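You operate a simulated robot arm through the tools that you are given. There is no shell and no other tool. Be economical: measure what you need, move in short steps, check, and stop when the job is done.

You run a simulated robot arm. Do the job below in one go: nothing can be reset, and whatever is moved stays where it is left.

TASK
Put the holder that says "F" from the top of the white-legged bench on the shelf of the white-legged bench. Then fetch the block marked "926" from the top of the white-legged bench and set it on the silver plate on the top of the white-legged bench. Then open the top blue drawer, put the electrode that says "R" from the top of the white-legged bench in the top drawer of the grey chest and shut the drawer again. The order counts. Set down upright: holder.

Only the result counts: the job must be done as asked and must still hold three seconds after the hand-in. Knocking over, shifting, dropping, spilling or breaking anything else fails it.

THE ROBOT
A 7-joint arm with a vacuum gripper, on a carriage that runs on a rail from [-1, 2101] to [0, -379] (x, y) and turns from -228 to 104 degrees about z. Base frame: it is fixed where the carriage stands at the start and does not move with it; the origin is on the floor, on the carriage's upright axis, x ahead of it, y to its left, z up; the surface under the hand at the start is at about z = 780. Lengths are in mm, angles in degrees, forces in N, time in s.
With the tool pointing down near the work surface it reaches from about 340 to 740 mm from the robot's upright axis, wherever it stands. Its first joint turns from -166.0 to 166.0 degrees. Places, roughly: shelf of the white-legged bench [600, 200, 200]; top blue drawer [600, -700, 900]; top drawer of the grey chest [700, -700, 900]. Payload 1.06 kg.
Tool frame: the origin (TCP) lies in the middle of the cups' lips, and z points out of the cups. The gripper has 1 cup of 24 mm across, covering 24 by 24 mm (tool x, y); the bellows give 8 mm. With the vacuum on, a cup seals on a smooth face that it is pressed against (1 to 4 N); it does not hold porous or soft things. The pull reaches 23 N.
Orientation is that of the tool frame in the base frame, as a unit quaternion [w, x, y, z]. With the cups facing straight down, the tool's x points along the base's -x, its y along +y and its z along -z.

THE INTERFACE
- The arm moves only by the tool arm_command. Its argument "rows" is a list of rows, each a list of 3 entries, a list of its own where there are three numbers: the turn, a rotation vector about the tool's x, y, z in degrees, then the shift along the tool's x, y, z in mm, then the vacuum: 1 switches it on, 0 off. In form: [[[wx, wy, wz], [x, y, z], suction], ...]. A call has 1 to 8 rows; each row is the pose to reach, as a shift and turn from the pose commanded when the call began, along the tool's axes at that moment. Each row takes 0.2 s and may step no farther than 50 mm and 8.6 degrees from the row before; otherwise, or with a gripper value out of range, the whole call is refused. Where a pose cannot be reached the arm comes as near as it can. A force on the tool above 40 N (or 10 N above the force at the start of the call, whichever is more), or a blocked arm, ends the call early, and 0.2 s more pass. The pull builds up within a second once a cup has sealed. Time passes only in rows, and 0.2 s behind the last, so rows that repeat a pose give it time. The reply holds the time, the measured pose of the TCP, the force on the tool along the base axes and the pull of the vacuum, in the units named above and with some noise, with the torque about the TCP (base axes, N m) and any sound that the robot's microphone picked up.
- Cameras (640 x 400 px; columns grow to the right, rows downward): "scene" is now at [21, 128.6, 1468]; the picture's right is [-0.27, -0.96, 0.00], its down [-0.65, 0.18, -0.74] and it looks along [0.71, -0.20, -0.67] (base axes); focal length 241 px, centre (320, 200). "wrist" rides on the gripper at [78, 19, -96] in the tool frame; the picture's right is [-0.24, 0.97, 0.00], its down [-0.71, -0.17, -0.69] and it looks along [-0.67, -0.16, 0.73] (tool axes); focal length 243 px, centre (320, 200). There is no depth. A picture from a camera that has moved, and an enlarged one, comes with that camera's place and axes in the base frame and with its lens.
- get_image(camera): a new picture of that camera. It takes no simulated time.
- move_column(by): slides the trunk up (or, below 0, down) by that many mm; the arm and the scene camera ride with it, the base frame stays. It gives what a move gives, with no picture.
- roll_base(legs): drives the robot by 1 to 6 legs, each [ahead, left, turn to the left] in mm, mm and degrees, along the robot's own axes; the way and the turn of a leg run together, so that a leg with both is an arc; at most 1500 mm and 180 degrees a leg. The arm and the cameras ride along, it lands a little off, and it stops where it bumps. It keeps to its track: a leg is cut to what the track allows. It gives what a move gives.
- pan_tilt(pan, tilt): turns the head with the scene camera to pan (to the left, within 155 degrees either way) and tilt (down, from -29 to 69), counted from straight ahead of the robot. It gives what a move gives.
- inspect(camera, box): a new picture of the part [left, top, right, bottom] of that camera's present view, enlarged. It takes no simulated time.
- hand_in(): hands the job in; it is judged then, once.

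Go step by step. Nothing tells you exact positions but the pictures and the camera data: compare them with the known pose of the tool, close in by small moves and look again before you grip or let go. The budget is 165 turns and 112 pictures, counting those below and the enlarged ones. Unless the task says otherwise, let go and move clear before handing in, and close with one line.

The tools are called after "Call:" as a command line: name --argument value ..., lists and objects as JSON in quotes. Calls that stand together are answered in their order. arm_command: Moves the arm, as the interface text tells. Its arguments: {"type":"object","properties":{"rows":{"type":"array","items":{"type":"array"}}},"required":["rows"]} The other tools are called the same way: move_column (by) slides the trunk up or down; roll_base (legs) drives the base; pan_tilt (pan, tilt) turns the head that bears the scene camera; get_image (camera) takes a picture; inspect (camera, box) takes an enlarged picture of a part of a camera's view; hand_in () hands the job in.

At the start:

```text
t: 0.0
eef_pos: [473.0, 129.4, 1154.0]
tool_rot: [0.0, 0.0, 1.0, -0.001]
ft_force: [0.7, -0.3, 0.7]
moment: [-0.01, 0.02, 0.0]
pull: 0.1
trunk travel left (down, up): [-400.0, 190.0]
robot x, y, heading: [-3.0, 0.9, 0.0]
head pan, tilt: [-15.7, 42.3]
```

scene: 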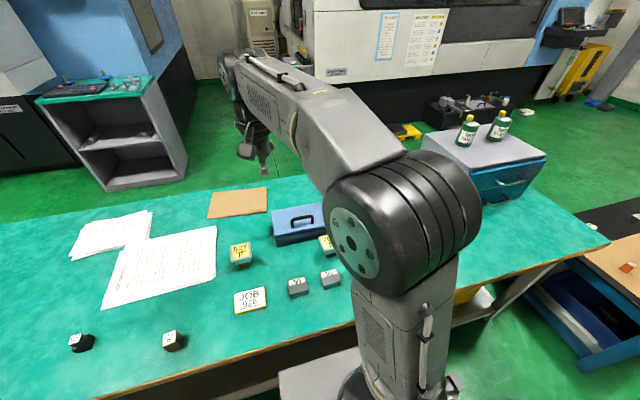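
wrist: 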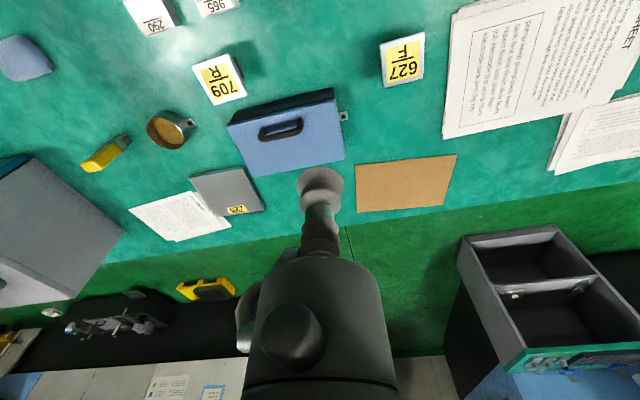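

The bench top carries several labelled blocks; I'll enlarge the views to read the labels and find the holder, block, plate and electrode.

Call:
inspect --camera "scene" --box '[40, 180, 360, 380]'

Call:
inspect --camera "wrist" --box '[0, 0, 480, 300]'

Call:
inspect --camera "scene" --box '[400, 80, 640, 400]'

```text
2.00 times, centred on (200, 280) of scene
camera zoom: at [21.0, 128.6, 1468.0], right [-0.27, -0.96, 0.0], down [-0.65, 0.18, -0.74], along [0.71, -0.2, -0.67], focal length 482 px, centre (560, 40)
```

zoom: 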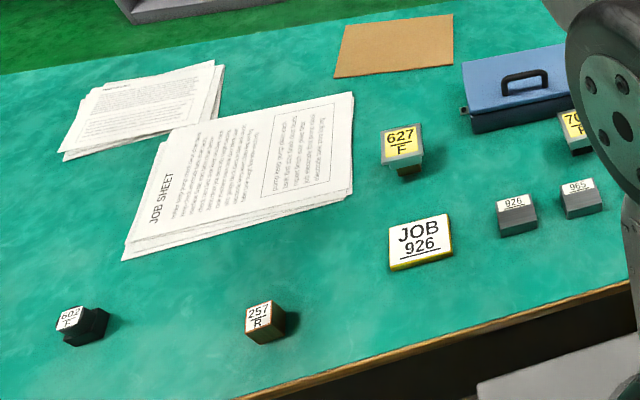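

```text
1.33 times, centred on (240, 150) of wrist
camera zoom: at [394.0, 148.2, 1249.7], right [0.24, 0.97, 0.0], down [0.71, -0.17, 0.69], along [0.67, -0.16, -0.73], focal length 324 px, centre (427, 267)
```

zoom: 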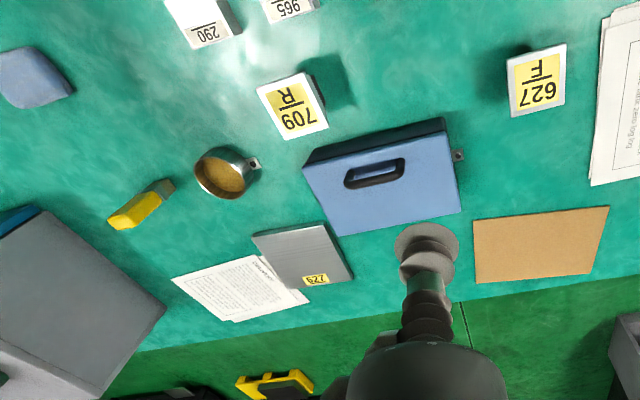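

```text
1.25 times, centred on (520, 240) of scene
camera zoom: at [21.0, 128.6, 1468.0], right [-0.27, -0.96, 0.0], down [-0.65, 0.18, -0.74], along [0.71, -0.2, -0.67], focal length 302 px, centre (70, 150)
```

zoom: 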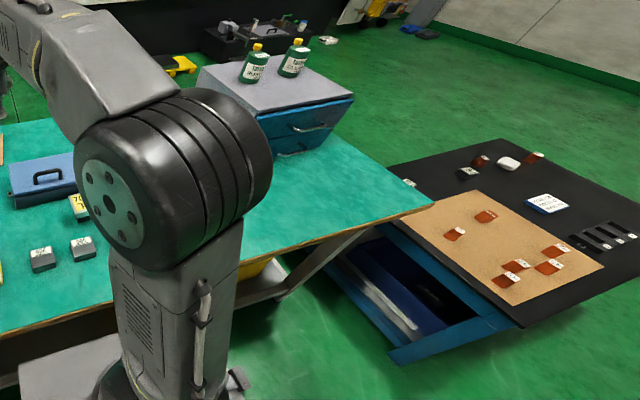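

The 627/F piece with the steel overhang looks like the holder, 257/R (copper) the electrode, and the grey block 926 sits near x 392, y 93. I'll move over the F holder first.

Call:
arm_command --rows '[[[0, 0, 0], [-10, 20, 40], 0], [[0, 0, 0], [-20, 40, 80], 0], [[0, 0, 0], [-30, 60, 120], 0], [[0, 0, 0], [-40, 80, 160], 0], [[0, 0, 0], [-50, 100, 200], 0], [[0, 0, 0], [-57, 121, 230], 0], [[0, 0, 0], [-57, 121, 230], 0]]'

Call:
get_image --camera "wrist"

Call:
get_image --camera "scene"

```text
t: 1.6
eef_pos: [529.2, 249.5, 923.4]
tool_rot: [0.0, 0.0, 1.0, 0.0]
ft_force: [0.3, -0.3, 0.4]
moment: [0.02, -0.01, 0.01]
pull: 0.1
trunk travel left (down, up): [-400.0, 190.0]
robot x, y, heading: [-1.4, 0.1, 0.3]
head pan, tilt: [-15.7, 42.3]
```

```text
106 pictures are left
camera wrist: at [450.7, 268.9, 1019.5], right [0.24, 0.97, 0.0], down [0.71, -0.17, 0.68], along [0.67, -0.16, -0.73], focal length 243 px, centre (320, 200)
```

wrist: 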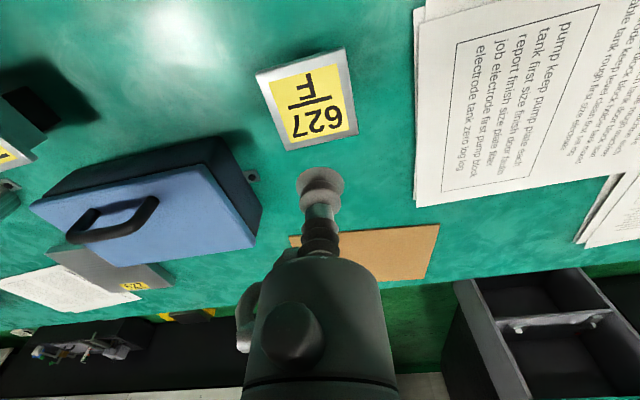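

```text
105 pictures are left
camera scene: at [21.3, 128.7, 1468.0], right [-0.27, -0.96, 0.0], down [-0.65, 0.18, -0.74], along [0.71, -0.2, -0.67], focal length 241 px, centre (320, 200)
```

scene: 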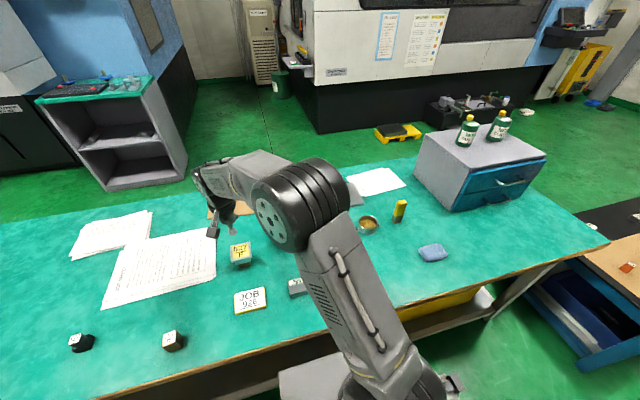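

The holder's label top comes out at about (514, 246, 850). I'll move above it and check before touching.

Call:
arm_command --rows '[[[0, 0, 0], [14, -3.5, 0], 0], [[0, 0, 0], [14, -3.5, 40], 0], [[0, 0, 0], [14, -3.5, 53], 0], [[0, 0, 0], [14, -3.5, 53], 0]]'

Call:
get_image --camera "wrist"

Call:
inspect --camera "scene" --box '[160, 150, 320, 300]'

```text
t: 2.6
eef_pos: [515.1, 247.9, 871.2]
tool_rot: [0.0, 0.0, 1.0, 0.001]
ft_force: [-0.1, -0.2, 0.6]
moment: [0.02, -0.01, 0.03]
pull: 0.0
trunk travel left (down, up): [-400.0, 190.0]
robot x, y, heading: [0.3, 0.2, -0.0]
head pan, tilt: [-15.7, 42.3]
```

```text
104 pictures are left
camera wrist: at [436.5, 265.8, 966.3], right [0.24, 0.97, 0.0], down [0.71, -0.17, 0.68], along [0.67, -0.16, -0.73], focal length 243 px, centre (320, 200)
```

wrist: 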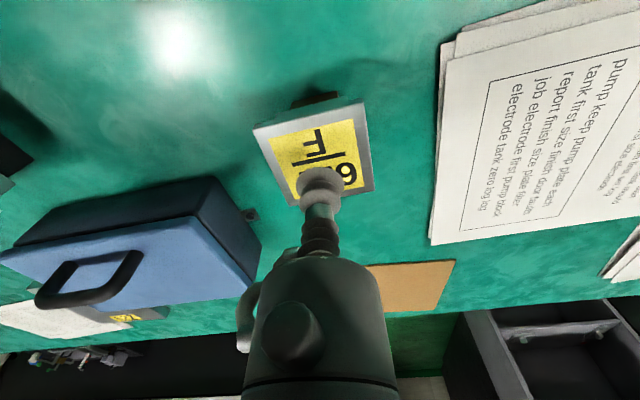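

```text
2.67 times, centred on (240, 225) of scene
camera zoom: at [21.1, 128.6, 1468.0], right [-0.27, -0.96, 0.0], down [-0.65, 0.18, -0.74], along [0.71, -0.2, -0.67], focal length 643 px, centre (533, 133)
```

zoom: 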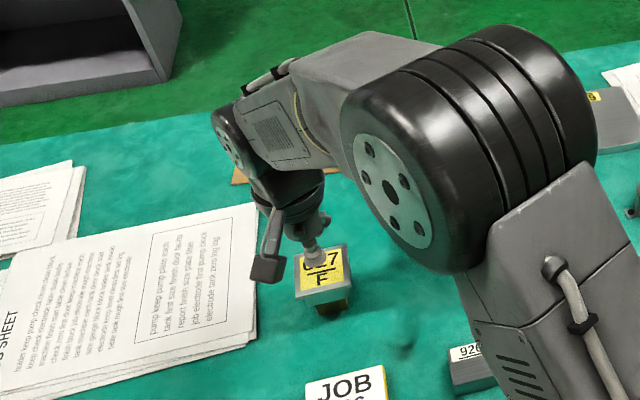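

The cup is over the label; I shift 3 mm back and lower slowly with the vacuum on.

Call:
arm_command --rows '[[[0, 0, 0], [3, -2, 10], 1], [[0, 0, 0], [3, -2, 18], 1], [[0, 0, 0], [3, -2, 21], 1], [[0, 0, 0], [3, -2, 24], 1], [[0, 0, 0], [3, -2, 26], 1], [[0, 0, 0], [3, -2, 26], 1]]'

Call:
inspect --camera "wrist" --box '[220, 80, 420, 260]'

```text
t: 4.0
eef_pos: [512.2, 245.8, 845.6]
tool_rot: [0.001, 0.0, 1.0, -0.001]
ft_force: [0.2, 0.6, 0.6]
moment: [0.01, 0.02, -0.02]
pull: 22.8
trunk travel left (down, up): [-400.0, 190.0]
robot x, y, heading: [-1.8, -1.4, 0.2]
head pan, tilt: [-15.7, 42.3]
```

```text
2.22 times, centred on (320, 170) of wrist
camera zoom: at [433.7, 264.0, 940.5], right [0.24, 0.97, 0.0], down [0.71, -0.17, 0.68], along [0.67, -0.16, -0.73], focal length 539 px, centre (320, 267)
```

zoom: 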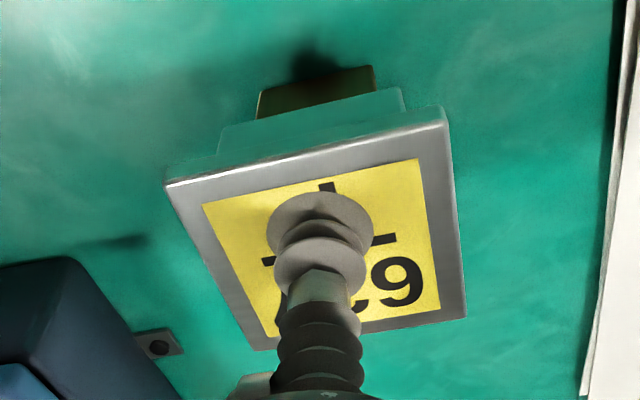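

Sealed with full pull. Lifting straight up.

Call:
arm_command --rows '[[[0, 0, 0], [0, 0, -10], 1], [[0, 0, 0], [0, 0, -40], 1], [[0, 0, 0], [0, 0, -80], 1], [[0, 0, 0], [0, 0, -120], 1], [[0, 0, 0], [0, 0, -160], 1], [[0, 0, 0], [0, 0, -160], 1]]'

Call:
get_image --camera "wrist"

Call:
pan_tilt --pan 0 --tilt 69

Call:
get_image --camera "scene"

```text
t: 5.4
eef_pos: [512.4, 244.4, 1005.6]
tool_rot: [0.001, 0.0, 1.0, 0.0]
ft_force: [-0.6, 0.5, -6.0]
moment: [-0.01, 0.07, -0.01]
pull: 23.1
trunk travel left (down, up): [-400.0, 190.0]
robot x, y, heading: [-0.6, -0.1, 0.0]
head pan, tilt: [-15.7, 42.3]
```

```text
101 pictures are left
camera wrist: at [434.4, 263.3, 1101.1], right [0.24, 0.97, 0.0], down [0.71, -0.17, 0.68], along [0.67, -0.16, -0.73], focal length 243 px, centre (320, 200)
```

wrist: 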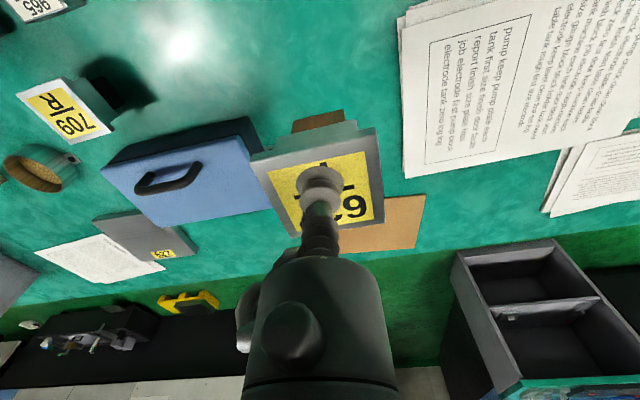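

```text
t: 6.3
eef_pos: [512.9, 245.2, 1006.3]
tool_rot: [0.0, 0.0, 1.0, 0.001]
ft_force: [1.0, 0.1, -6.0]
moment: [0.02, 0.06, 0.02]
pull: 23.0
trunk travel left (down, up): [-400.0, 190.0]
robot x, y, heading: [3.1, 0.6, -0.0]
head pan, tilt: [0.0, 68.8]
```

```text
100 pictures are left
camera scene: at [-2.9, 151.3, 1435.3], right [0.0, -1.0, 0.0], down [-0.93, 0.0, -0.36], along [0.36, 0.0, -0.93], focal length 241 px, centre (320, 200)
```

scene: 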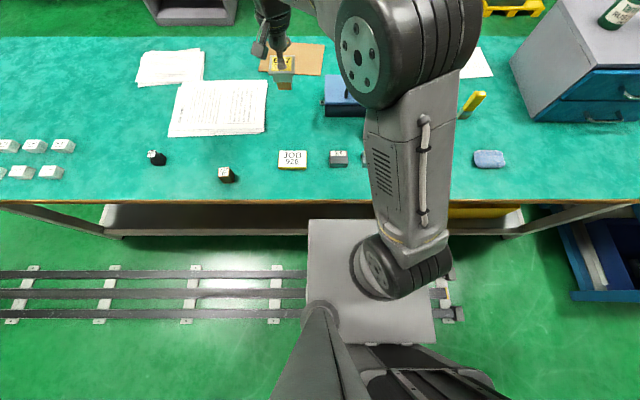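

Holder is held (about 0.6 kg). The shelf front edge is about x 270, under the bench edge at x 241; I'll turn left into the aisle to get the arm clear and then lower the trunk to look under the bench.

Call:
roll_base --legs '[[0, 0, 80]]'

Call:
pan_tilt --pan -20 --tilt 45

Call:
get_image --camera "scene"

Call:
get_image --camera "wrist"

```text
t: 10.1
eef_pos: [-148.3, 549.8, 1004.5]
tool_rot: [0.0, -0.641, 0.767, 0.001]
ft_force: [1.3, 0.3, -5.3]
moment: [-0.09, -0.01, 0.06]
pull: 22.8
trunk travel left (down, up): [-400.0, 190.0]
robot x, y, heading: [-0.5, -1.2, 79.3]
head pan, tilt: [0.0, 68.8]
```

```text
t: 11.0
eef_pos: [-147.8, 549.1, 1005.1]
tool_rot: [0.0, -0.641, 0.768, 0.0]
ft_force: [-0.3, -0.1, -6.3]
moment: [-0.06, 0.02, -0.01]
pull: 23.3
trunk travel left (down, up): [-400.0, 190.0]
robot x, y, heading: [0.7, -3.6, 79.3]
head pan, tilt: [-20.0, 45.0]
```

```text
99 pictures are left
camera scene: at [-118.5, 38.2, 1464.0], right [0.86, -0.51, 0.0], down [-0.36, -0.61, -0.71], along [0.36, 0.61, -0.71], focal length 241 px, centre (320, 200)
```

scene: 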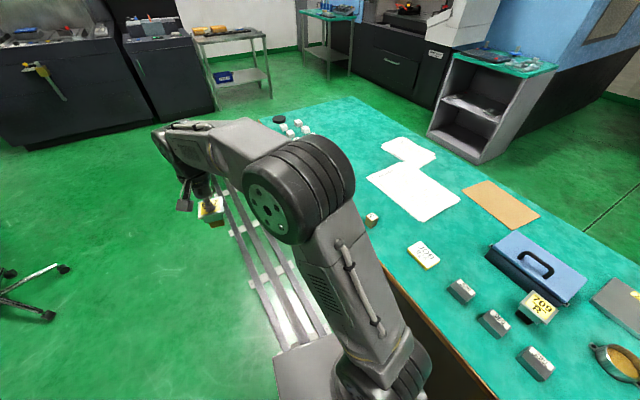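

```text
98 pictures are left
camera wrist: at [-181.4, 475.0, 1100.6], right [-0.91, 0.41, 0.0], down [0.3, 0.67, 0.68], along [0.28, 0.63, -0.73], focal length 243 px, centre (320, 200)
```

wrist: 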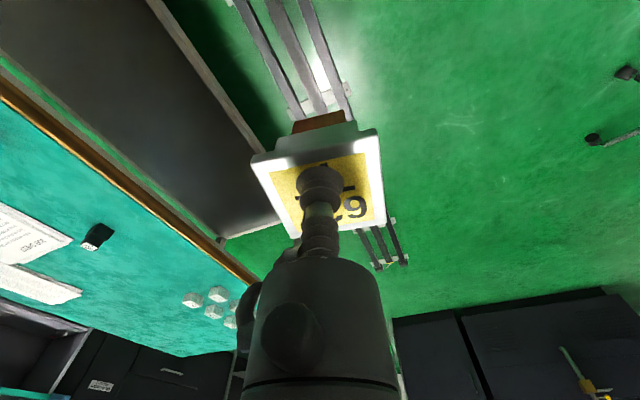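

The arm is clear of the bench in the aisle. Lowering the trunk all the way.

Call:
move_column --by -400

Call:
pan_tilt --pan -50 --tilt 40

Call:
get_image --camera "scene"

Call:
get_image --camera "wrist"

```text
t: 14.8
eef_pos: [-147.7, 547.5, 605.0]
tool_rot: [-0.001, -0.641, 0.767, 0.0]
ft_force: [-0.1, -0.2, -5.8]
moment: [-0.03, 0.05, 0.03]
pull: 22.8
trunk travel left (down, up): [0.0, 590.0]
robot x, y, heading: [-2.7, 1.3, 79.7]
head pan, tilt: [-20.0, 45.0]
```

```text
t: 15.8
eef_pos: [-149.5, 548.7, 604.9]
tool_rot: [0.0, -0.64, 0.768, 0.001]
ft_force: [-0.4, 0.3, -6.1]
moment: [-0.06, 0.03, 0.0]
pull: 23.1
trunk travel left (down, up): [0.0, 590.0]
robot x, y, heading: [-3.8, 2.3, 79.7]
head pan, tilt: [-50.0, 40.0]
```

```text
97 pictures are left
camera scene: at [-85.7, 10.0, 1071.4], right [0.49, -0.87, 0.0], down [-0.56, -0.32, -0.77], along [0.67, 0.38, -0.64], focal length 241 px, centre (320, 200)
```

scene: 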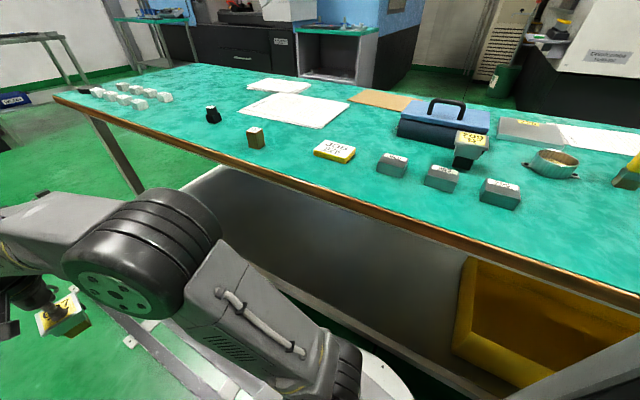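

```text
96 pictures are left
camera wrist: at [-181.4, 474.9, 700.6], right [-0.91, 0.41, 0.0], down [0.3, 0.67, 0.68], along [0.28, 0.63, -0.73], focal length 243 px, centre (320, 200)
```

wrist: 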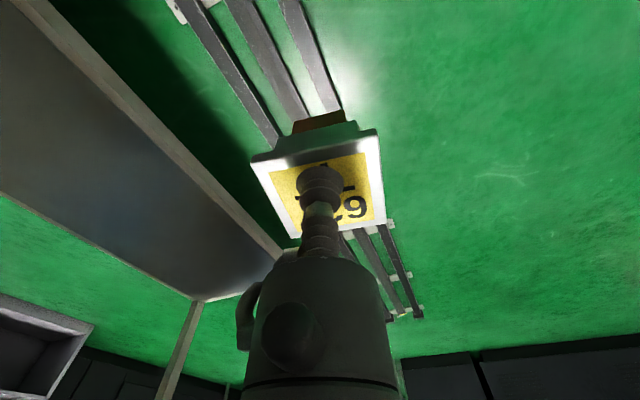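

The shelf is empty on this side with a yellow box at the right end. I'll stretch the arm a bit and lower the holder in the aisle to a height just above the shelf before swinging it in under the top.

Call:
arm_command --rows '[[[0, 0, 0], [-6, 3, 38], 1], [[0, 0, 0], [-13, 6, 76], 1], [[0, 0, 0], [-20, 9, 114], 1], [[0, 0, 0], [-27, 12, 152], 1], [[0, 0, 0], [-34, 15, 190], 1], [[0, 0, 0], [-40, 18, 228], 1], [[0, 0, 0], [-45, 21, 262], 1], [[0, 0, 0], [-45, 21, 262], 1]]'

Call:
get_image --camera "scene"

Call:
get_image --camera "wrist"

```text
t: 17.6
eef_pos: [-161.9, 597.4, 342.8]
tool_rot: [0.0, -0.64, 0.768, 0.0]
ft_force: [0.9, 0.8, -5.2]
moment: [-0.07, 0.02, 0.01]
pull: 23.0
trunk travel left (down, up): [0.0, 590.0]
robot x, y, heading: [-0.0, -5.0, 79.8]
head pan, tilt: [-50.0, 40.0]
```

```text
95 pictures are left
camera scene: at [-85.6, 10.0, 1071.4], right [0.49, -0.87, 0.0], down [-0.56, -0.32, -0.77], along [0.67, 0.38, -0.64], focal length 241 px, centre (320, 200)
```

scene: 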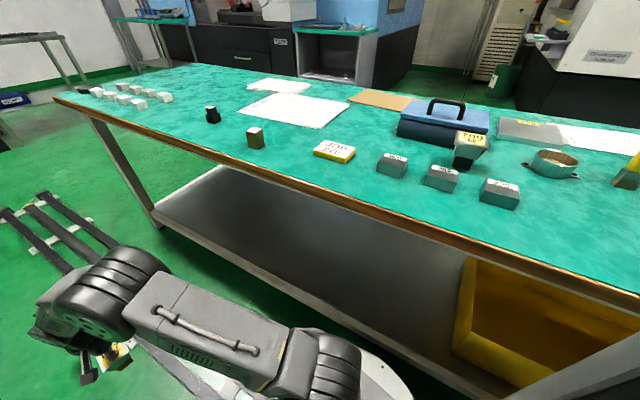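

```text
94 pictures are left
camera wrist: at [-194.4, 523.5, 438.1], right [-0.91, 0.41, 0.0], down [0.3, 0.67, 0.68], along [0.28, 0.63, -0.73], focal length 243 px, centre (320, 200)
```

wrist: 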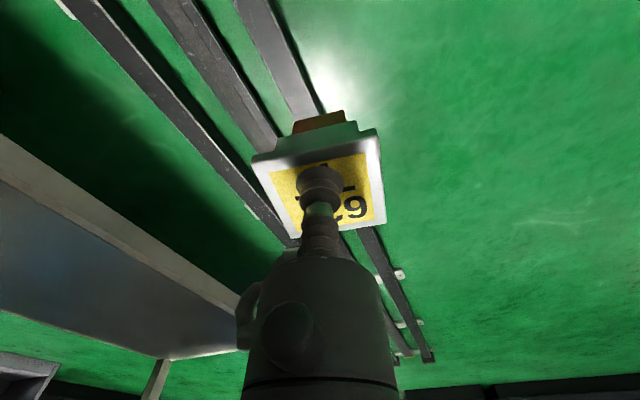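

I need the shelf's height and front edge exactly; I'll zoom both cameras on it.

Call:
inspect --camera "scene" --box '[130, 160, 450, 400]'

Call:
inspect --camera "wrist" --box '[0, 100, 260, 400]'

```text
1.67 times, centred on (290, 280) of scene
camera zoom: at [-85.6, 10.0, 1071.4], right [0.49, -0.87, 0.0], down [-0.56, -0.32, -0.77], along [0.67, 0.38, -0.64], focal length 402 px, centre (370, 67)
```

zoom: 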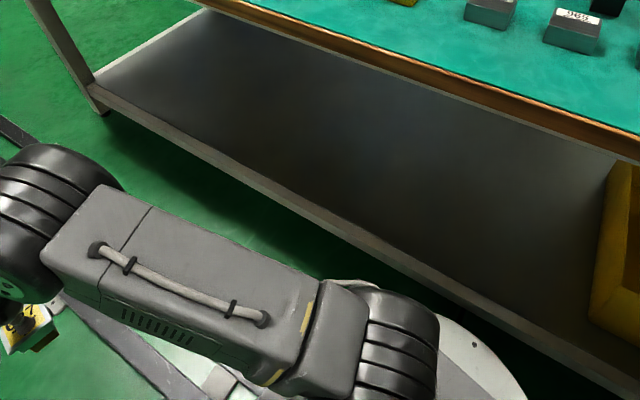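

```text
1.33 times, centred on (130, 250) of wrist
camera zoom: at [-194.4, 523.5, 438.1], right [-0.91, 0.41, 0.0], down [0.3, 0.67, 0.68], along [0.28, 0.63, -0.73], focal length 324 px, centre (573, 133)
```

zoom: 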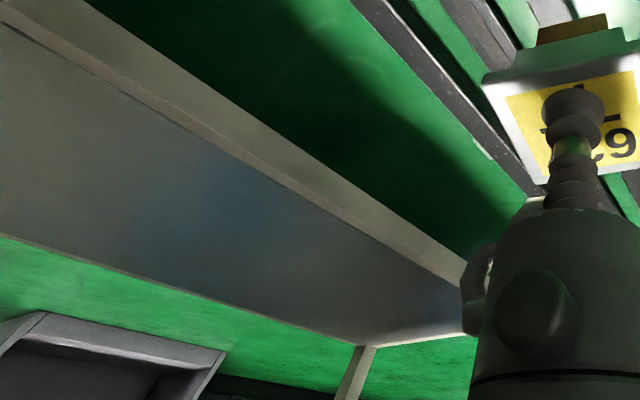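

The shelf top's front edge comes out near x 325, z 150–170. I'll stretch the arm further and lower it so that the elbow also comes low enough to pass under the top.

Call:
arm_command --rows '[[[0, 0, 0], [-20, 9, 25], 1], [[0, 0, 0], [-40, 18, 50], 1], [[0, 0, 0], [-56, 26, 75], 1], [[0, 0, 0], [-64, 30, 90], 1], [[0, 0, 0], [-64, 30, 90], 1]]'

Call:
pan_tilt --pan -5 --tilt 40

Call:
get_image --camera "scene"

Call:
get_image --camera "wrist"

```text
t: 18.8
eef_pos: [-178.4, 664.4, 254.1]
tool_rot: [-0.001, -0.64, 0.769, 0.0]
ft_force: [-0.9, 0.8, -5.9]
moment: [-0.06, -0.02, -0.01]
pull: 22.9
trunk travel left (down, up): [0.0, 590.0]
robot x, y, heading: [2.6, 0.1, 79.5]
head pan, tilt: [-50.0, 40.0]
```

```text
t: 19.9
eef_pos: [-176.1, 664.2, 253.4]
tool_rot: [0.0, -0.64, 0.768, 0.0]
ft_force: [-0.2, 0.3, -5.5]
moment: [-0.05, 0.02, 0.01]
pull: 23.0
trunk travel left (down, up): [0.0, 590.0]
robot x, y, heading: [-1.8, 0.8, 79.6]
head pan, tilt: [-5.0, 40.0]
```

```text
91 pictures are left
camera scene: at [-136.9, 50.0, 1071.3], right [0.96, -0.27, 0.0], down [-0.17, -0.62, -0.77], along [0.2, 0.74, -0.64], focal length 241 px, centre (320, 200)
```

scene: 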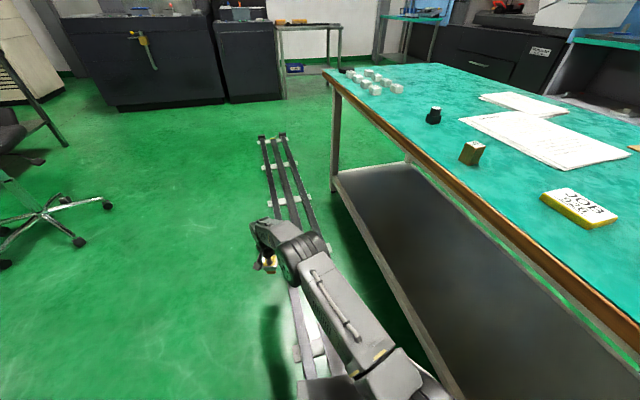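

```text
90 pictures are left
camera wrist: at [-211.0, 590.8, 348.5], right [-0.91, 0.41, 0.0], down [0.3, 0.67, 0.68], along [0.28, 0.63, -0.73], focal length 243 px, centre (320, 200)
```

wrist: 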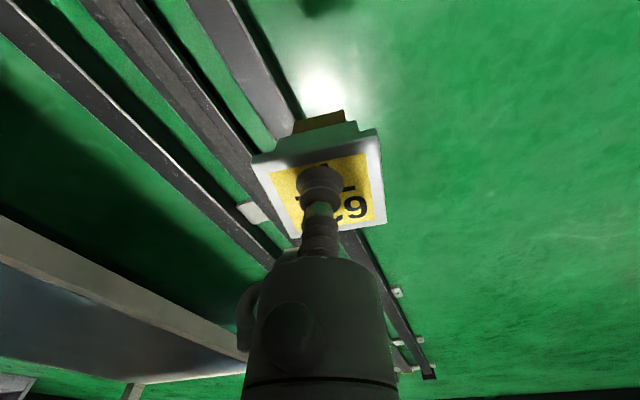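

Elbow is now around z 690 and near the bench-top height; I'll swing part of the way toward the bench, staying in the aisle, and measure the shelf again from close by.

Call:
roll_base --legs '[[0, 0, -30]]'

Call:
get_image --camera "wrist"

Call:
get_image --camera "scene"

```text
t: 21.8
eef_pos: [179.0, 664.5, 253.3]
tool_rot: [0.001, -0.419, 0.908, 0.0]
ft_force: [0.4, 0.5, -5.6]
moment: [-0.04, 0.07, -0.01]
pull: 22.6
trunk travel left (down, up): [0.0, 590.0]
robot x, y, heading: [1.0, -0.1, 49.5]
head pan, tilt: [-5.0, 40.0]
```

```text
89 pictures are left
camera wrist: at [112.7, 616.9, 348.5], right [-0.59, 0.81, 0.0], down [0.59, 0.43, 0.68], along [0.55, 0.4, -0.73], focal length 243 px, centre (320, 200)
```

wrist: 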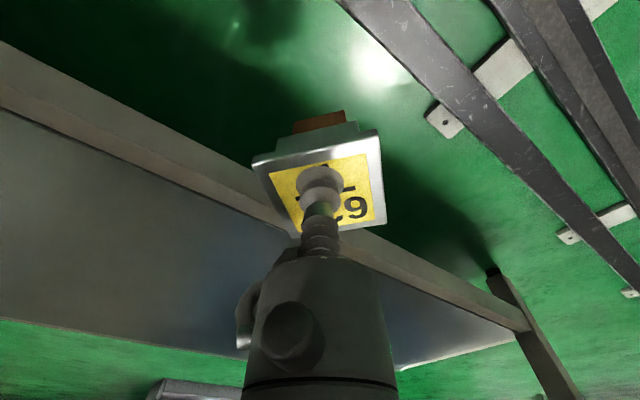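

```text
88 pictures are left
camera scene: at [-93.2, 112.0, 1071.3], right [0.7, -0.71, 0.0], down [-0.46, -0.45, -0.77], along [0.55, 0.54, -0.64], focal length 241 px, centre (320, 200)
```

scene: 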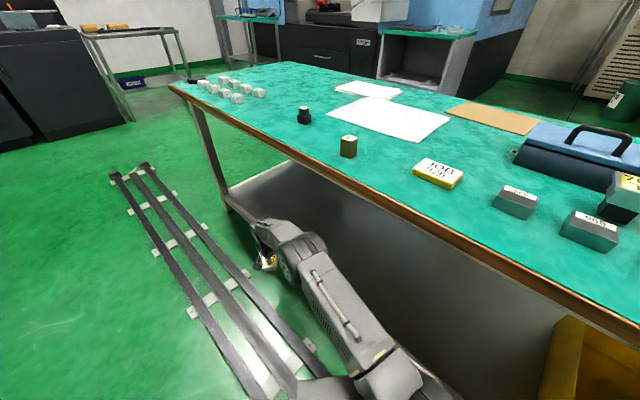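

Three views agree now: the shelf surface begins at x≈323, z≈160. I extend 20 mm more to flatten the arm, then check elbow height from close up.

Call:
arm_command --rows '[[[0, 0, 0], [-9, 4, 0], 1], [[0, 0, 0], [-18, 8.5, 2], 1], [[0, 0, 0], [-18, 8.5, 2], 1]]'

Call:
inspect --camera "scene" --box '[220, 170, 460, 400]'

```text
t: 22.6
eef_pos: [183.1, 684.1, 252.0]
tool_rot: [-0.001, -0.419, 0.908, -0.001]
ft_force: [0.6, 0.4, -5.8]
moment: [-0.05, 0.0, 0.01]
pull: 22.5
trunk travel left (down, up): [0.0, 590.0]
robot x, y, heading: [1.5, 1.3, 49.7]
head pan, tilt: [-5.0, 40.0]
```

```text
1.74 times, centred on (340, 285) of scene
camera zoom: at [-93.2, 112.0, 1071.3], right [0.7, -0.71, 0.0], down [-0.46, -0.45, -0.77], along [0.55, 0.54, -0.64], focal length 420 px, centre (285, 52)
```

zoom: 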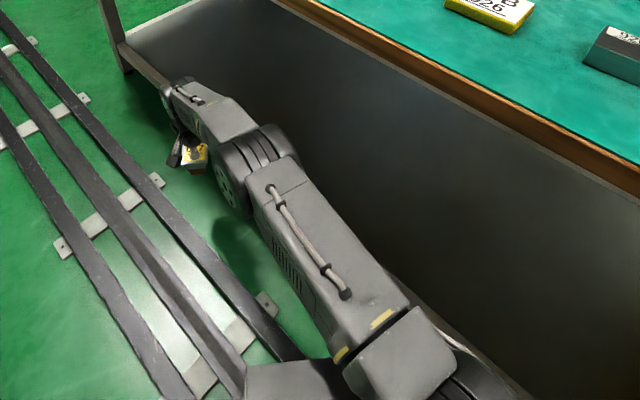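

The elbow is around z 655, top near 715, below the bench top. Swinging in gradually.

Call:
roll_base --legs '[[0, 0, -8]]'

Call:
get_image --camera "wrist"

Call:
get_image --camera "scene"

```text
t: 23.6
eef_pos: [275.8, 651.4, 251.2]
tool_rot: [0.0, -0.356, 0.935, 0.0]
ft_force: [-0.4, 0.4, -5.9]
moment: [-0.01, 0.04, -0.03]
pull: 23.0
trunk travel left (down, up): [0.0, 590.0]
robot x, y, heading: [-0.5, -0.0, 41.8]
head pan, tilt: [-5.0, 40.0]
```

```text
86 pictures are left
camera wrist: at [204.5, 613.7, 346.8], right [-0.47, 0.88, 0.0], down [0.64, 0.34, 0.68], along [0.6, 0.32, -0.73], focal length 243 px, centre (320, 200)
```

wrist: 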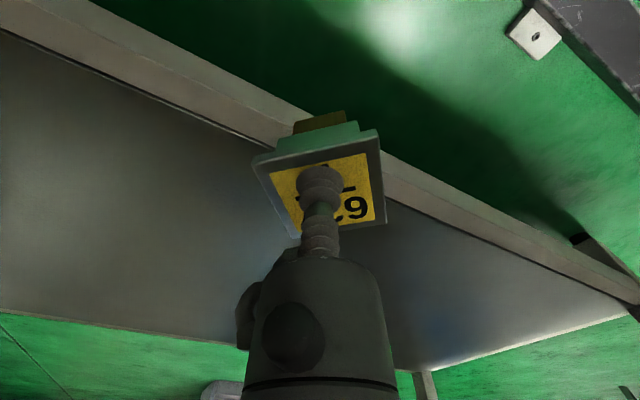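

```text
85 pictures are left
camera scene: at [-76.7, 123.9, 1071.3], right [0.6, -0.8, 0.0], down [-0.52, -0.38, -0.77], along [0.61, 0.46, -0.64], focal length 241 px, centre (320, 200)
```

scene: 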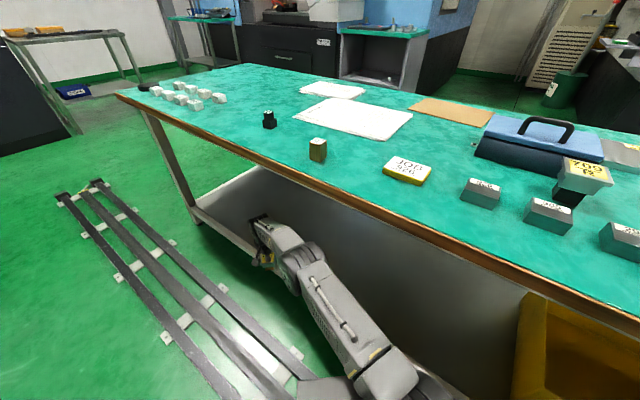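

The inner shelf line again gives x≈324 at z≈160. Swinging in the rest to x≈370.

Call:
roll_base --legs '[[0, 0, -8.5]]'

Call:
get_image --camera "wrist"

Call:
get_image --camera "scene"

```text
t: 24.6
eef_pos: [368.9, 604.4, 250.8]
tool_rot: [0.0, -0.287, 0.958, 0.0]
ft_force: [-0.1, 0.3, -5.3]
moment: [-0.02, 0.06, -0.02]
pull: 22.7
trunk travel left (down, up): [0.0, 590.0]
robot x, y, heading: [-1.0, 0.4, 33.1]
head pan, tilt: [-5.0, 40.0]
```

```text
84 pictures are left
camera wrist: at [292.4, 576.9, 346.7], right [-0.34, 0.94, 0.0], down [0.69, 0.25, 0.68], along [0.64, 0.23, -0.73], focal length 243 px, centre (320, 200)
```

wrist: 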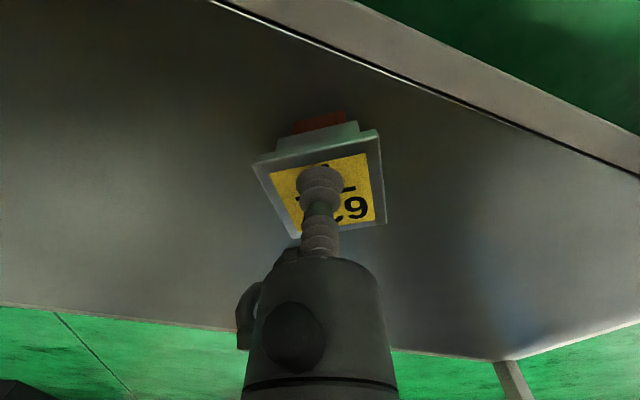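

```text
83 pictures are left
camera scene: at [-57.6, 134.0, 1071.3], right [0.47, -0.88, 0.0], down [-0.57, -0.3, -0.77], along [0.67, 0.36, -0.64], focal length 241 px, centre (320, 200)
```

scene: 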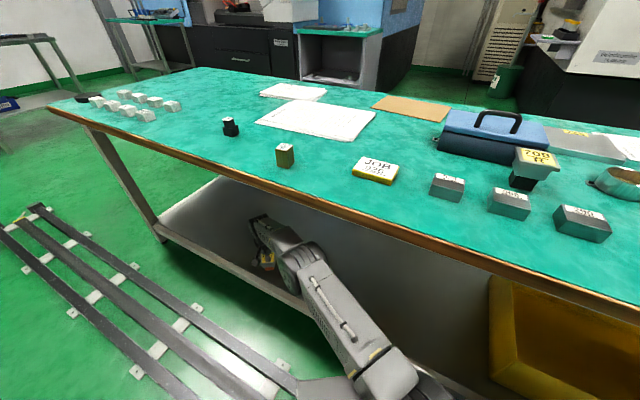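

The holder is now over the shelf. Lowering gently until the weight transfers.

Call:
arm_command --rows '[[[0, 0, 0], [0, 0, 8], 1], [[0, 0, 0], [0, 0, 14], 1], [[0, 0, 0], [0, 0, 17], 1], [[0, 0, 0], [0, 0, 20], 1], [[0, 0, 0], [0, 0, 20], 1]]'

Call:
get_image --camera "wrist"

```text
t: 25.8
eef_pos: [369.1, 604.2, 230.4]
tool_rot: [-0.001, -0.286, 0.958, 0.0]
ft_force: [0.7, -0.1, -5.3]
moment: [-0.05, 0.1, 0.0]
pull: 22.8
trunk travel left (down, up): [0.0, 590.0]
robot x, y, heading: [2.7, 3.2, 33.1]
head pan, tilt: [-5.0, 40.0]
```

```text
82 pictures are left
camera wrist: at [292.4, 577.0, 326.5], right [-0.34, 0.94, 0.0], down [0.69, 0.25, 0.68], along [0.64, 0.23, -0.73], focal length 243 px, centre (320, 200)
```

wrist: 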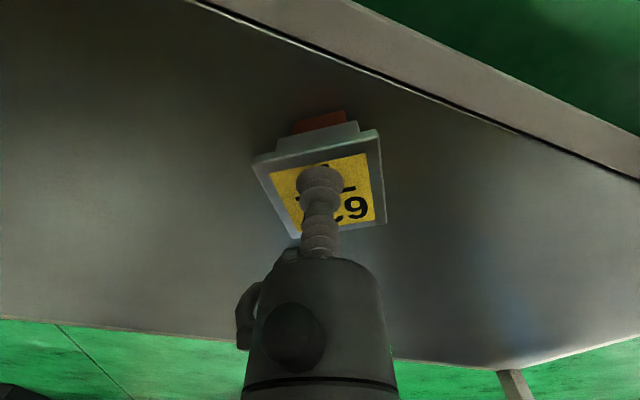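

Call:
arm_command --rows '[[[0, 0, 0], [0, 0, 2], 1], [[0, 0, 0], [0, 0, 4], 1], [[0, 0, 0], [0, 0, 6], 1], [[0, 0, 0], [0, 0, 6], 1]]'

```text
t: 26.8
eef_pos: [368.6, 604.1, 224.4]
tool_rot: [0.001, -0.287, 0.958, -0.001]
ft_force: [-0.4, -0.8, -4.2]
moment: [0.0, 0.04, -0.02]
pull: 23.2
trunk travel left (down, up): [0.0, 590.0]
robot x, y, heading: [-2.4, -0.9, 33.1]
head pan, tilt: [-5.0, 40.0]
```

Possibly just touching; two more small steps.

Call:
arm_command --rows '[[[0, 0, 0], [0, 0, 1], 1], [[0, 0, 0], [0, 0, 2], 1], [[0, 0, 0], [0, 0, 2], 1]]'

```text
t: 27.6
eef_pos: [367.9, 603.9, 224.9]
tool_rot: [0.0, -0.287, 0.958, 0.0]
ft_force: [-3.7, -2.6, 7.2]
moment: [-0.02, -0.04, -0.01]
pull: 22.9
trunk travel left (down, up): [0.0, 590.0]
robot x, y, heading: [1.1, -0.1, 33.0]
head pan, tilt: [-5.0, 40.0]
```

The holder rests on the shelf. Easing back 2 mm, then releasing and waiting for the pull to fall.

Call:
arm_command --rows '[[[0, 0, 0], [0, 0, -2], 1], [[0, 0, 0], [0, 0, -2], 0], [[0, 0, 0], [0, 0, -2], 0], [[0, 0, 0], [0, 0, -2], 0], [[0, 0, 0], [0, 0, -2], 0]]'

```text
t: 28.8
eef_pos: [367.5, 604.5, 226.8]
tool_rot: [0.0, -0.287, 0.958, 0.0]
ft_force: [0.6, -0.1, 0.6]
moment: [-0.01, 0.0, 0.0]
pull: 0.1
trunk travel left (down, up): [0.0, 590.0]
robot x, y, heading: [1.4, 0.0, 33.3]
head pan, tilt: [-5.0, 40.0]
```

Call:
arm_command --rows '[[[0, 0, 0], [0, 0, -5], 0], [[0, 0, 0], [0, 0, -15], 0], [[0, 0, 0], [0, 0, -24], 0], [[0, 0, 0], [0, 0, -24], 0]]'

Call:
get_image --camera "wrist"

```text
t: 29.8
eef_pos: [367.8, 603.4, 249.3]
tool_rot: [0.0, -0.286, 0.958, -0.001]
ft_force: [0.4, -0.1, -0.4]
moment: [-0.02, 0.03, 0.0]
pull: 0.0
trunk travel left (down, up): [0.0, 590.0]
robot x, y, heading: [-1.1, -3.2, 33.3]
head pan, tilt: [-5.0, 40.0]
```

```text
81 pictures are left
camera wrist: at [292.4, 576.4, 344.9], right [-0.34, 0.94, 0.0], down [0.69, 0.25, 0.68], along [0.64, 0.23, -0.73], focal length 243 px, centre (320, 200)
```

wrist: 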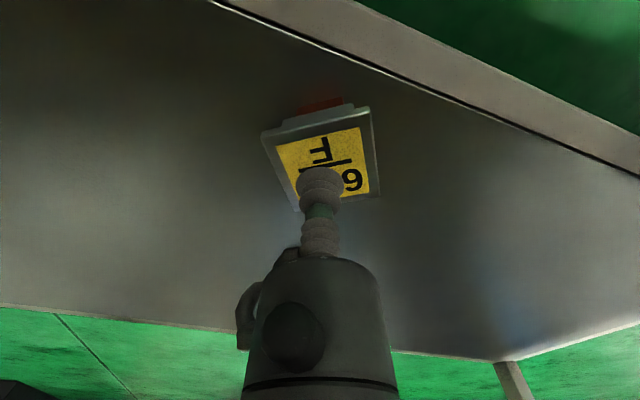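

The holder stands upright on the shelf. Swinging the arm out to the aisle and raising the trunk back.

Call:
roll_base --legs '[[0, 0, 46]]'

Call:
move_column --by 400

Call:
arm_command --rows '[[[0, 0, 0], [10, -5, -45], 0], [[0, 0, 0], [25, -10, -90], 0], [[0, 0, 0], [45, -15, -133], 0], [[0, 0, 0], [65, -20, -175], 0], [[0, 0, 0], [85, -25, -217], 0], [[0, 0, 0], [105, -30, -259], 0], [[0, 0, 0], [125, -35, -301], 0], [[0, 0, 0], [145, -40, -340], 0]]'

Call:
pan_tilt --pan -50 --tilt 50

Call:
get_image --camera "scene"

```text
t: 32.3
eef_pos: [-178.1, 685.3, 250.1]
tool_rot: [0.0, -0.638, 0.77, 0.0]
ft_force: [0.4, 1.4, 0.1]
moment: [0.0, -0.02, -0.03]
pull: 0.0
trunk travel left (down, up): [0.0, 590.0]
robot x, y, heading: [1.4, -1.2, 78.9]
head pan, tilt: [-5.0, 40.0]
```

```text
t: 36.2
eef_pos: [-177.9, 684.5, 649.2]
tool_rot: [0.001, -0.638, 0.77, 0.0]
ft_force: [-0.2, 0.2, -0.1]
moment: [0.04, 0.04, -0.04]
pull: 0.0
trunk travel left (down, up): [-400.0, 190.0]
robot x, y, heading: [3.2, 1.3, 79.4]
head pan, tilt: [-5.0, 40.0]
```

```text
t: 38.0
eef_pos: [-166.3, 534.4, 990.9]
tool_rot: [0.0, -0.638, 0.77, -0.001]
ft_force: [-0.5, 0.0, -0.3]
moment: [0.0, 0.0, -0.02]
pull: 0.1
trunk travel left (down, up): [-400.0, 190.0]
robot x, y, heading: [0.0, -1.5, 79.3]
head pan, tilt: [-5.0, 40.0]
```

```text
t: 39.1
eef_pos: [-165.9, 535.3, 989.8]
tool_rot: [0.0, -0.638, 0.77, 0.0]
ft_force: [-0.4, -0.1, 0.5]
moment: [-0.02, 0.02, 0.0]
pull: 0.1
trunk travel left (down, up): [-400.0, 190.0]
robot x, y, heading: [2.2, -1.3, 79.0]
head pan, tilt: [-50.0, 50.0]
```

```text
80 pictures are left
camera scene: at [-92.5, 6.4, 1457.2], right [0.49, -0.87, 0.0], down [-0.67, -0.37, -0.64], along [0.56, 0.31, -0.77], focal length 241 px, centre (320, 200)
```

scene: 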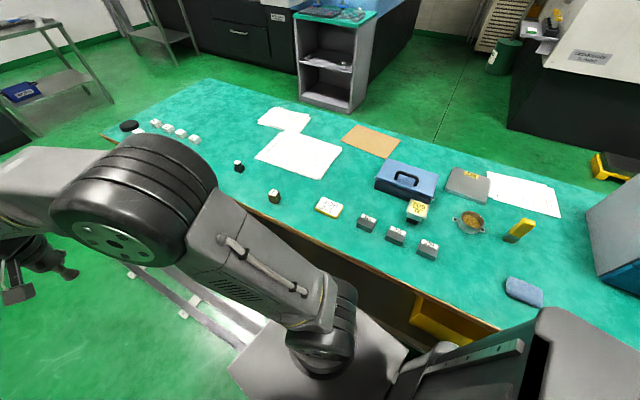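

The trunk is back up. Zooming to read the three grey blocks and the plate.

Call:
inspect --camera "scene" --box '[350, 205, 450, 265]'

Call:
inspect --camera "scene" --box '[370, 150, 570, 260]'

Call:
inspect --camera "scene" --box '[220, 145, 350, 225]'

```text
6.40 times, centred on (400, 235) of scene
camera zoom: at [-92.5, 6.4, 1457.2], right [0.49, -0.87, 0.0], down [-0.67, -0.37, -0.64], along [0.56, 0.31, -0.77], focal length 1544 px, centre (-192, -24)
```

zoom: 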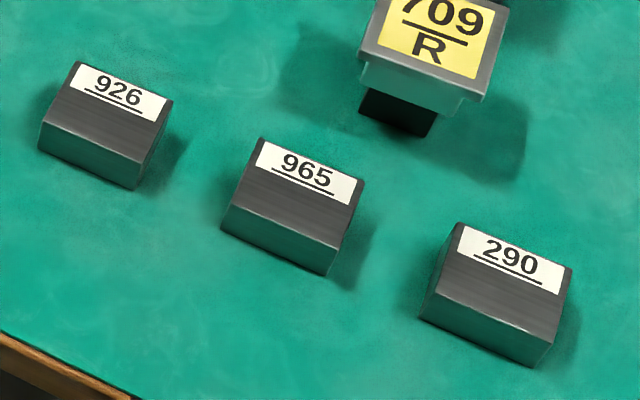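

```text
3.20 times, centred on (470, 205) of scene
camera zoom: at [-92.5, 6.4, 1457.2], right [0.49, -0.87, 0.0], down [-0.67, -0.37, -0.64], along [0.56, 0.31, -0.77], focal length 772 px, centre (-160, 184)
```

zoom: 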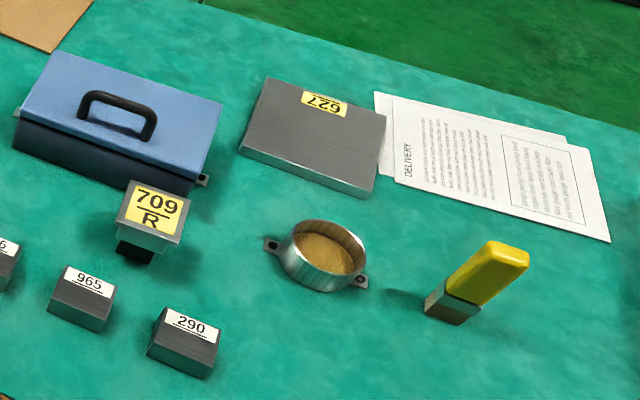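

```text
4.92 times, centred on (285, 185) of scene
camera zoom: at [-92.5, 6.4, 1457.2], right [0.49, -0.87, 0.0], down [-0.67, -0.37, -0.64], along [0.56, 0.31, -0.77], focal length 1188 px, centre (492, 274)
```

zoom: 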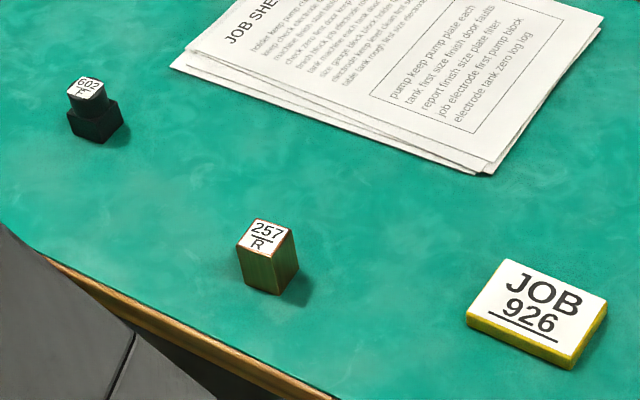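

Block 926 is the leftmost grey block at about (385, 94); the silver plate is at about (710, -178). I turn back to face the bench and shift 150 mm along the rail so both are in reach.

Call:
roll_base --legs '[[0, 0, -79.3], [0, -150, 0]]'

Call:
get_image --camera "wrist"

```text
t: 43.8
eef_pos: [489.3, 122.8, 990.6]
tool_rot: [0.0, -0.01, 1.0, 0.0]
ft_force: [-0.7, -0.7, 0.0]
moment: [0.04, -0.02, -0.01]
pull: 0.1
trunk travel left (down, up): [-400.0, 190.0]
robot x, y, heading: [-3.4, -149.4, 1.3]
head pan, tilt: [-50.0, 50.0]
```

```text
76 pictures are left
camera wrist: at [410.7, 139.5, 1085.7], right [0.22, 0.98, 0.0], down [0.71, -0.16, 0.68], along [0.67, -0.15, -0.73], focal length 243 px, centre (320, 200)
```

wrist: 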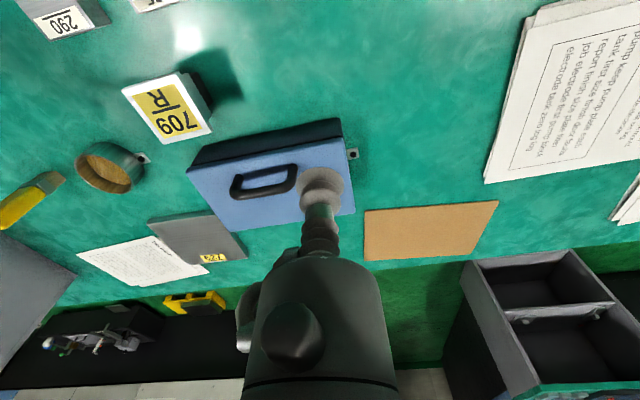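

Call:
arm_command --rows '[[[0, 0, 0], [40, -10, 15], 0], [[0, 0, 0], [75, -20, 45], 0], [[0, 0, 0], [101, -27, 80], 0], [[0, 0, 0], [101, -27, 110], 0], [[0, 0, 0], [101, -27, 110], 0]]'

Call:
get_image --camera "wrist"

```text
t: 45.0
eef_pos: [388.6, 92.5, 879.1]
tool_rot: [0.0, -0.009, 1.0, 0.001]
ft_force: [0.2, -0.2, 0.5]
moment: [-0.03, 0.0, 0.01]
pull: 0.0
trunk travel left (down, up): [-400.0, 190.0]
robot x, y, heading: [1.2, -150.4, 1.0]
head pan, tilt: [-50.0, 50.0]
```

```text
75 pictures are left
camera wrist: at [309.6, 110.2, 975.4], right [0.22, 0.98, 0.0], down [0.71, -0.16, 0.68], along [0.67, -0.15, -0.73], focal length 243 px, centre (320, 200)
```

wrist: 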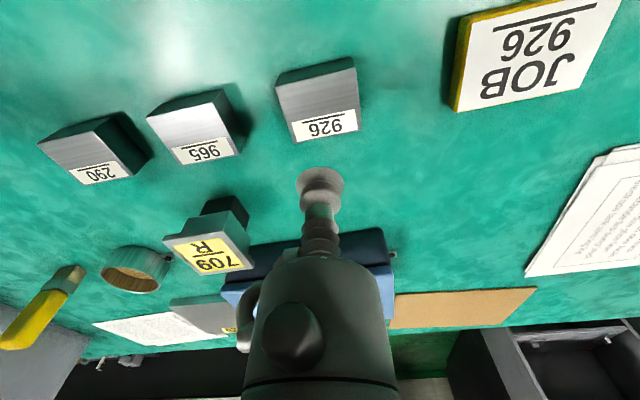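

Block 926's top centre is at about (377, 95, 805). Moving close above.

Call:
arm_command --rows '[[[0, 0, 0], [11.5, 2.7, 25], 0], [[0, 0, 0], [11.5, 2.7, 55], 0], [[0, 0, 0], [11.5, 2.7, 55], 0]]'

Call:
get_image --camera "wrist"

```text
t: 45.8
eef_pos: [376.3, 96.5, 825.2]
tool_rot: [-0.001, -0.01, 1.0, 0.0]
ft_force: [0.0, -0.8, 0.8]
moment: [-0.03, -0.02, 0.01]
pull: 0.1
trunk travel left (down, up): [-400.0, 190.0]
robot x, y, heading: [-1.0, -149.6, 1.1]
head pan, tilt: [-50.0, 50.0]
```

```text
74 pictures are left
camera wrist: at [298.2, 113.1, 920.5], right [0.22, 0.98, 0.0], down [0.71, -0.16, 0.68], along [0.67, -0.15, -0.73], focal length 243 px, centre (320, 200)
```

wrist: 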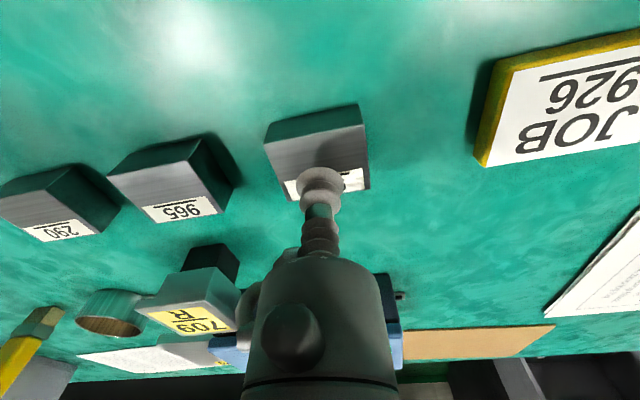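

Call:
arm_command --rows '[[[0, 0, 0], [0, -1, 12], 1], [[0, 0, 0], [0, -1, 17], 1], [[0, 0, 0], [0, -1, 20], 1], [[0, 0, 0], [0, -1, 22], 1], [[0, 0, 0], [0, -1, 22], 1], [[0, 0, 0], [0, -1, 22], 1]]'

```text
t: 47.2
eef_pos: [376.6, 95.0, 804.6]
tool_rot: [0.0, -0.01, 1.0, 0.001]
ft_force: [0.2, 0.7, 12.3]
moment: [-0.03, -0.03, 0.04]
pull: 23.0
trunk travel left (down, up): [-400.0, 190.0]
robot x, y, heading: [-0.8, -151.8, 1.2]
head pan, tilt: [-50.0, 50.0]
```

Sealed. Lifting.

Call:
arm_command --rows '[[[0, 0, 0], [0, 0, -10], 1], [[0, 0, 0], [0, 0, -50], 1], [[0, 0, 0], [0, 0, -95], 1], [[0, 0, 0], [0, 0, -140], 1], [[0, 0, 0], [0, 0, -140], 1]]'

```text
t: 48.4
eef_pos: [376.7, 96.2, 943.8]
tool_rot: [-0.001, -0.009, 1.0, 0.0]
ft_force: [0.3, -0.3, -4.8]
moment: [0.02, 0.01, -0.01]
pull: 22.6
trunk travel left (down, up): [-400.0, 190.0]
robot x, y, heading: [0.2, -151.1, 1.0]
head pan, tilt: [-50.0, 50.0]
```

Call:
arm_command --rows '[[[0, 0, 0], [-30, -35, 0], 1], [[0, 0, 0], [-60, -70, 0], 1], [[0, 0, 0], [-90, -105, 0], 1], [[0, 0, 0], [-120, -140, 0], 1], [[0, 0, 0], [-150, -175, 0], 1], [[0, 0, 0], [-180, -210, 0], 1], [[0, 0, 0], [-210, -245, 0], 1], [[0, 0, 0], [-238, -279, 0], 1]]'

Call:
get_image --camera "wrist"

```text
t: 50.2
eef_pos: [621.3, -181.0, 943.6]
tool_rot: [0.0, -0.009, 1.0, 0.0]
ft_force: [0.3, 0.1, -4.7]
moment: [-0.05, 0.02, 0.0]
pull: 23.4
trunk travel left (down, up): [-400.0, 190.0]
robot x, y, heading: [1.4, -151.2, 1.1]
head pan, tilt: [-50.0, 50.0]
```

```text
73 pictures are left
camera wrist: at [543.0, -163.9, 1038.0], right [0.22, 0.98, 0.0], down [0.71, -0.16, 0.68], along [0.67, -0.15, -0.73], focal length 243 px, centre (320, 200)
```

wrist: 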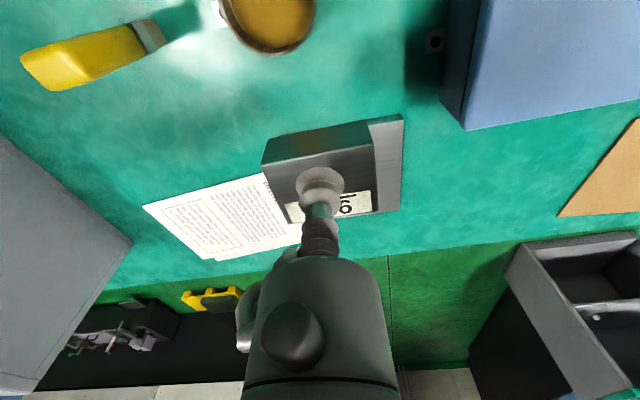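

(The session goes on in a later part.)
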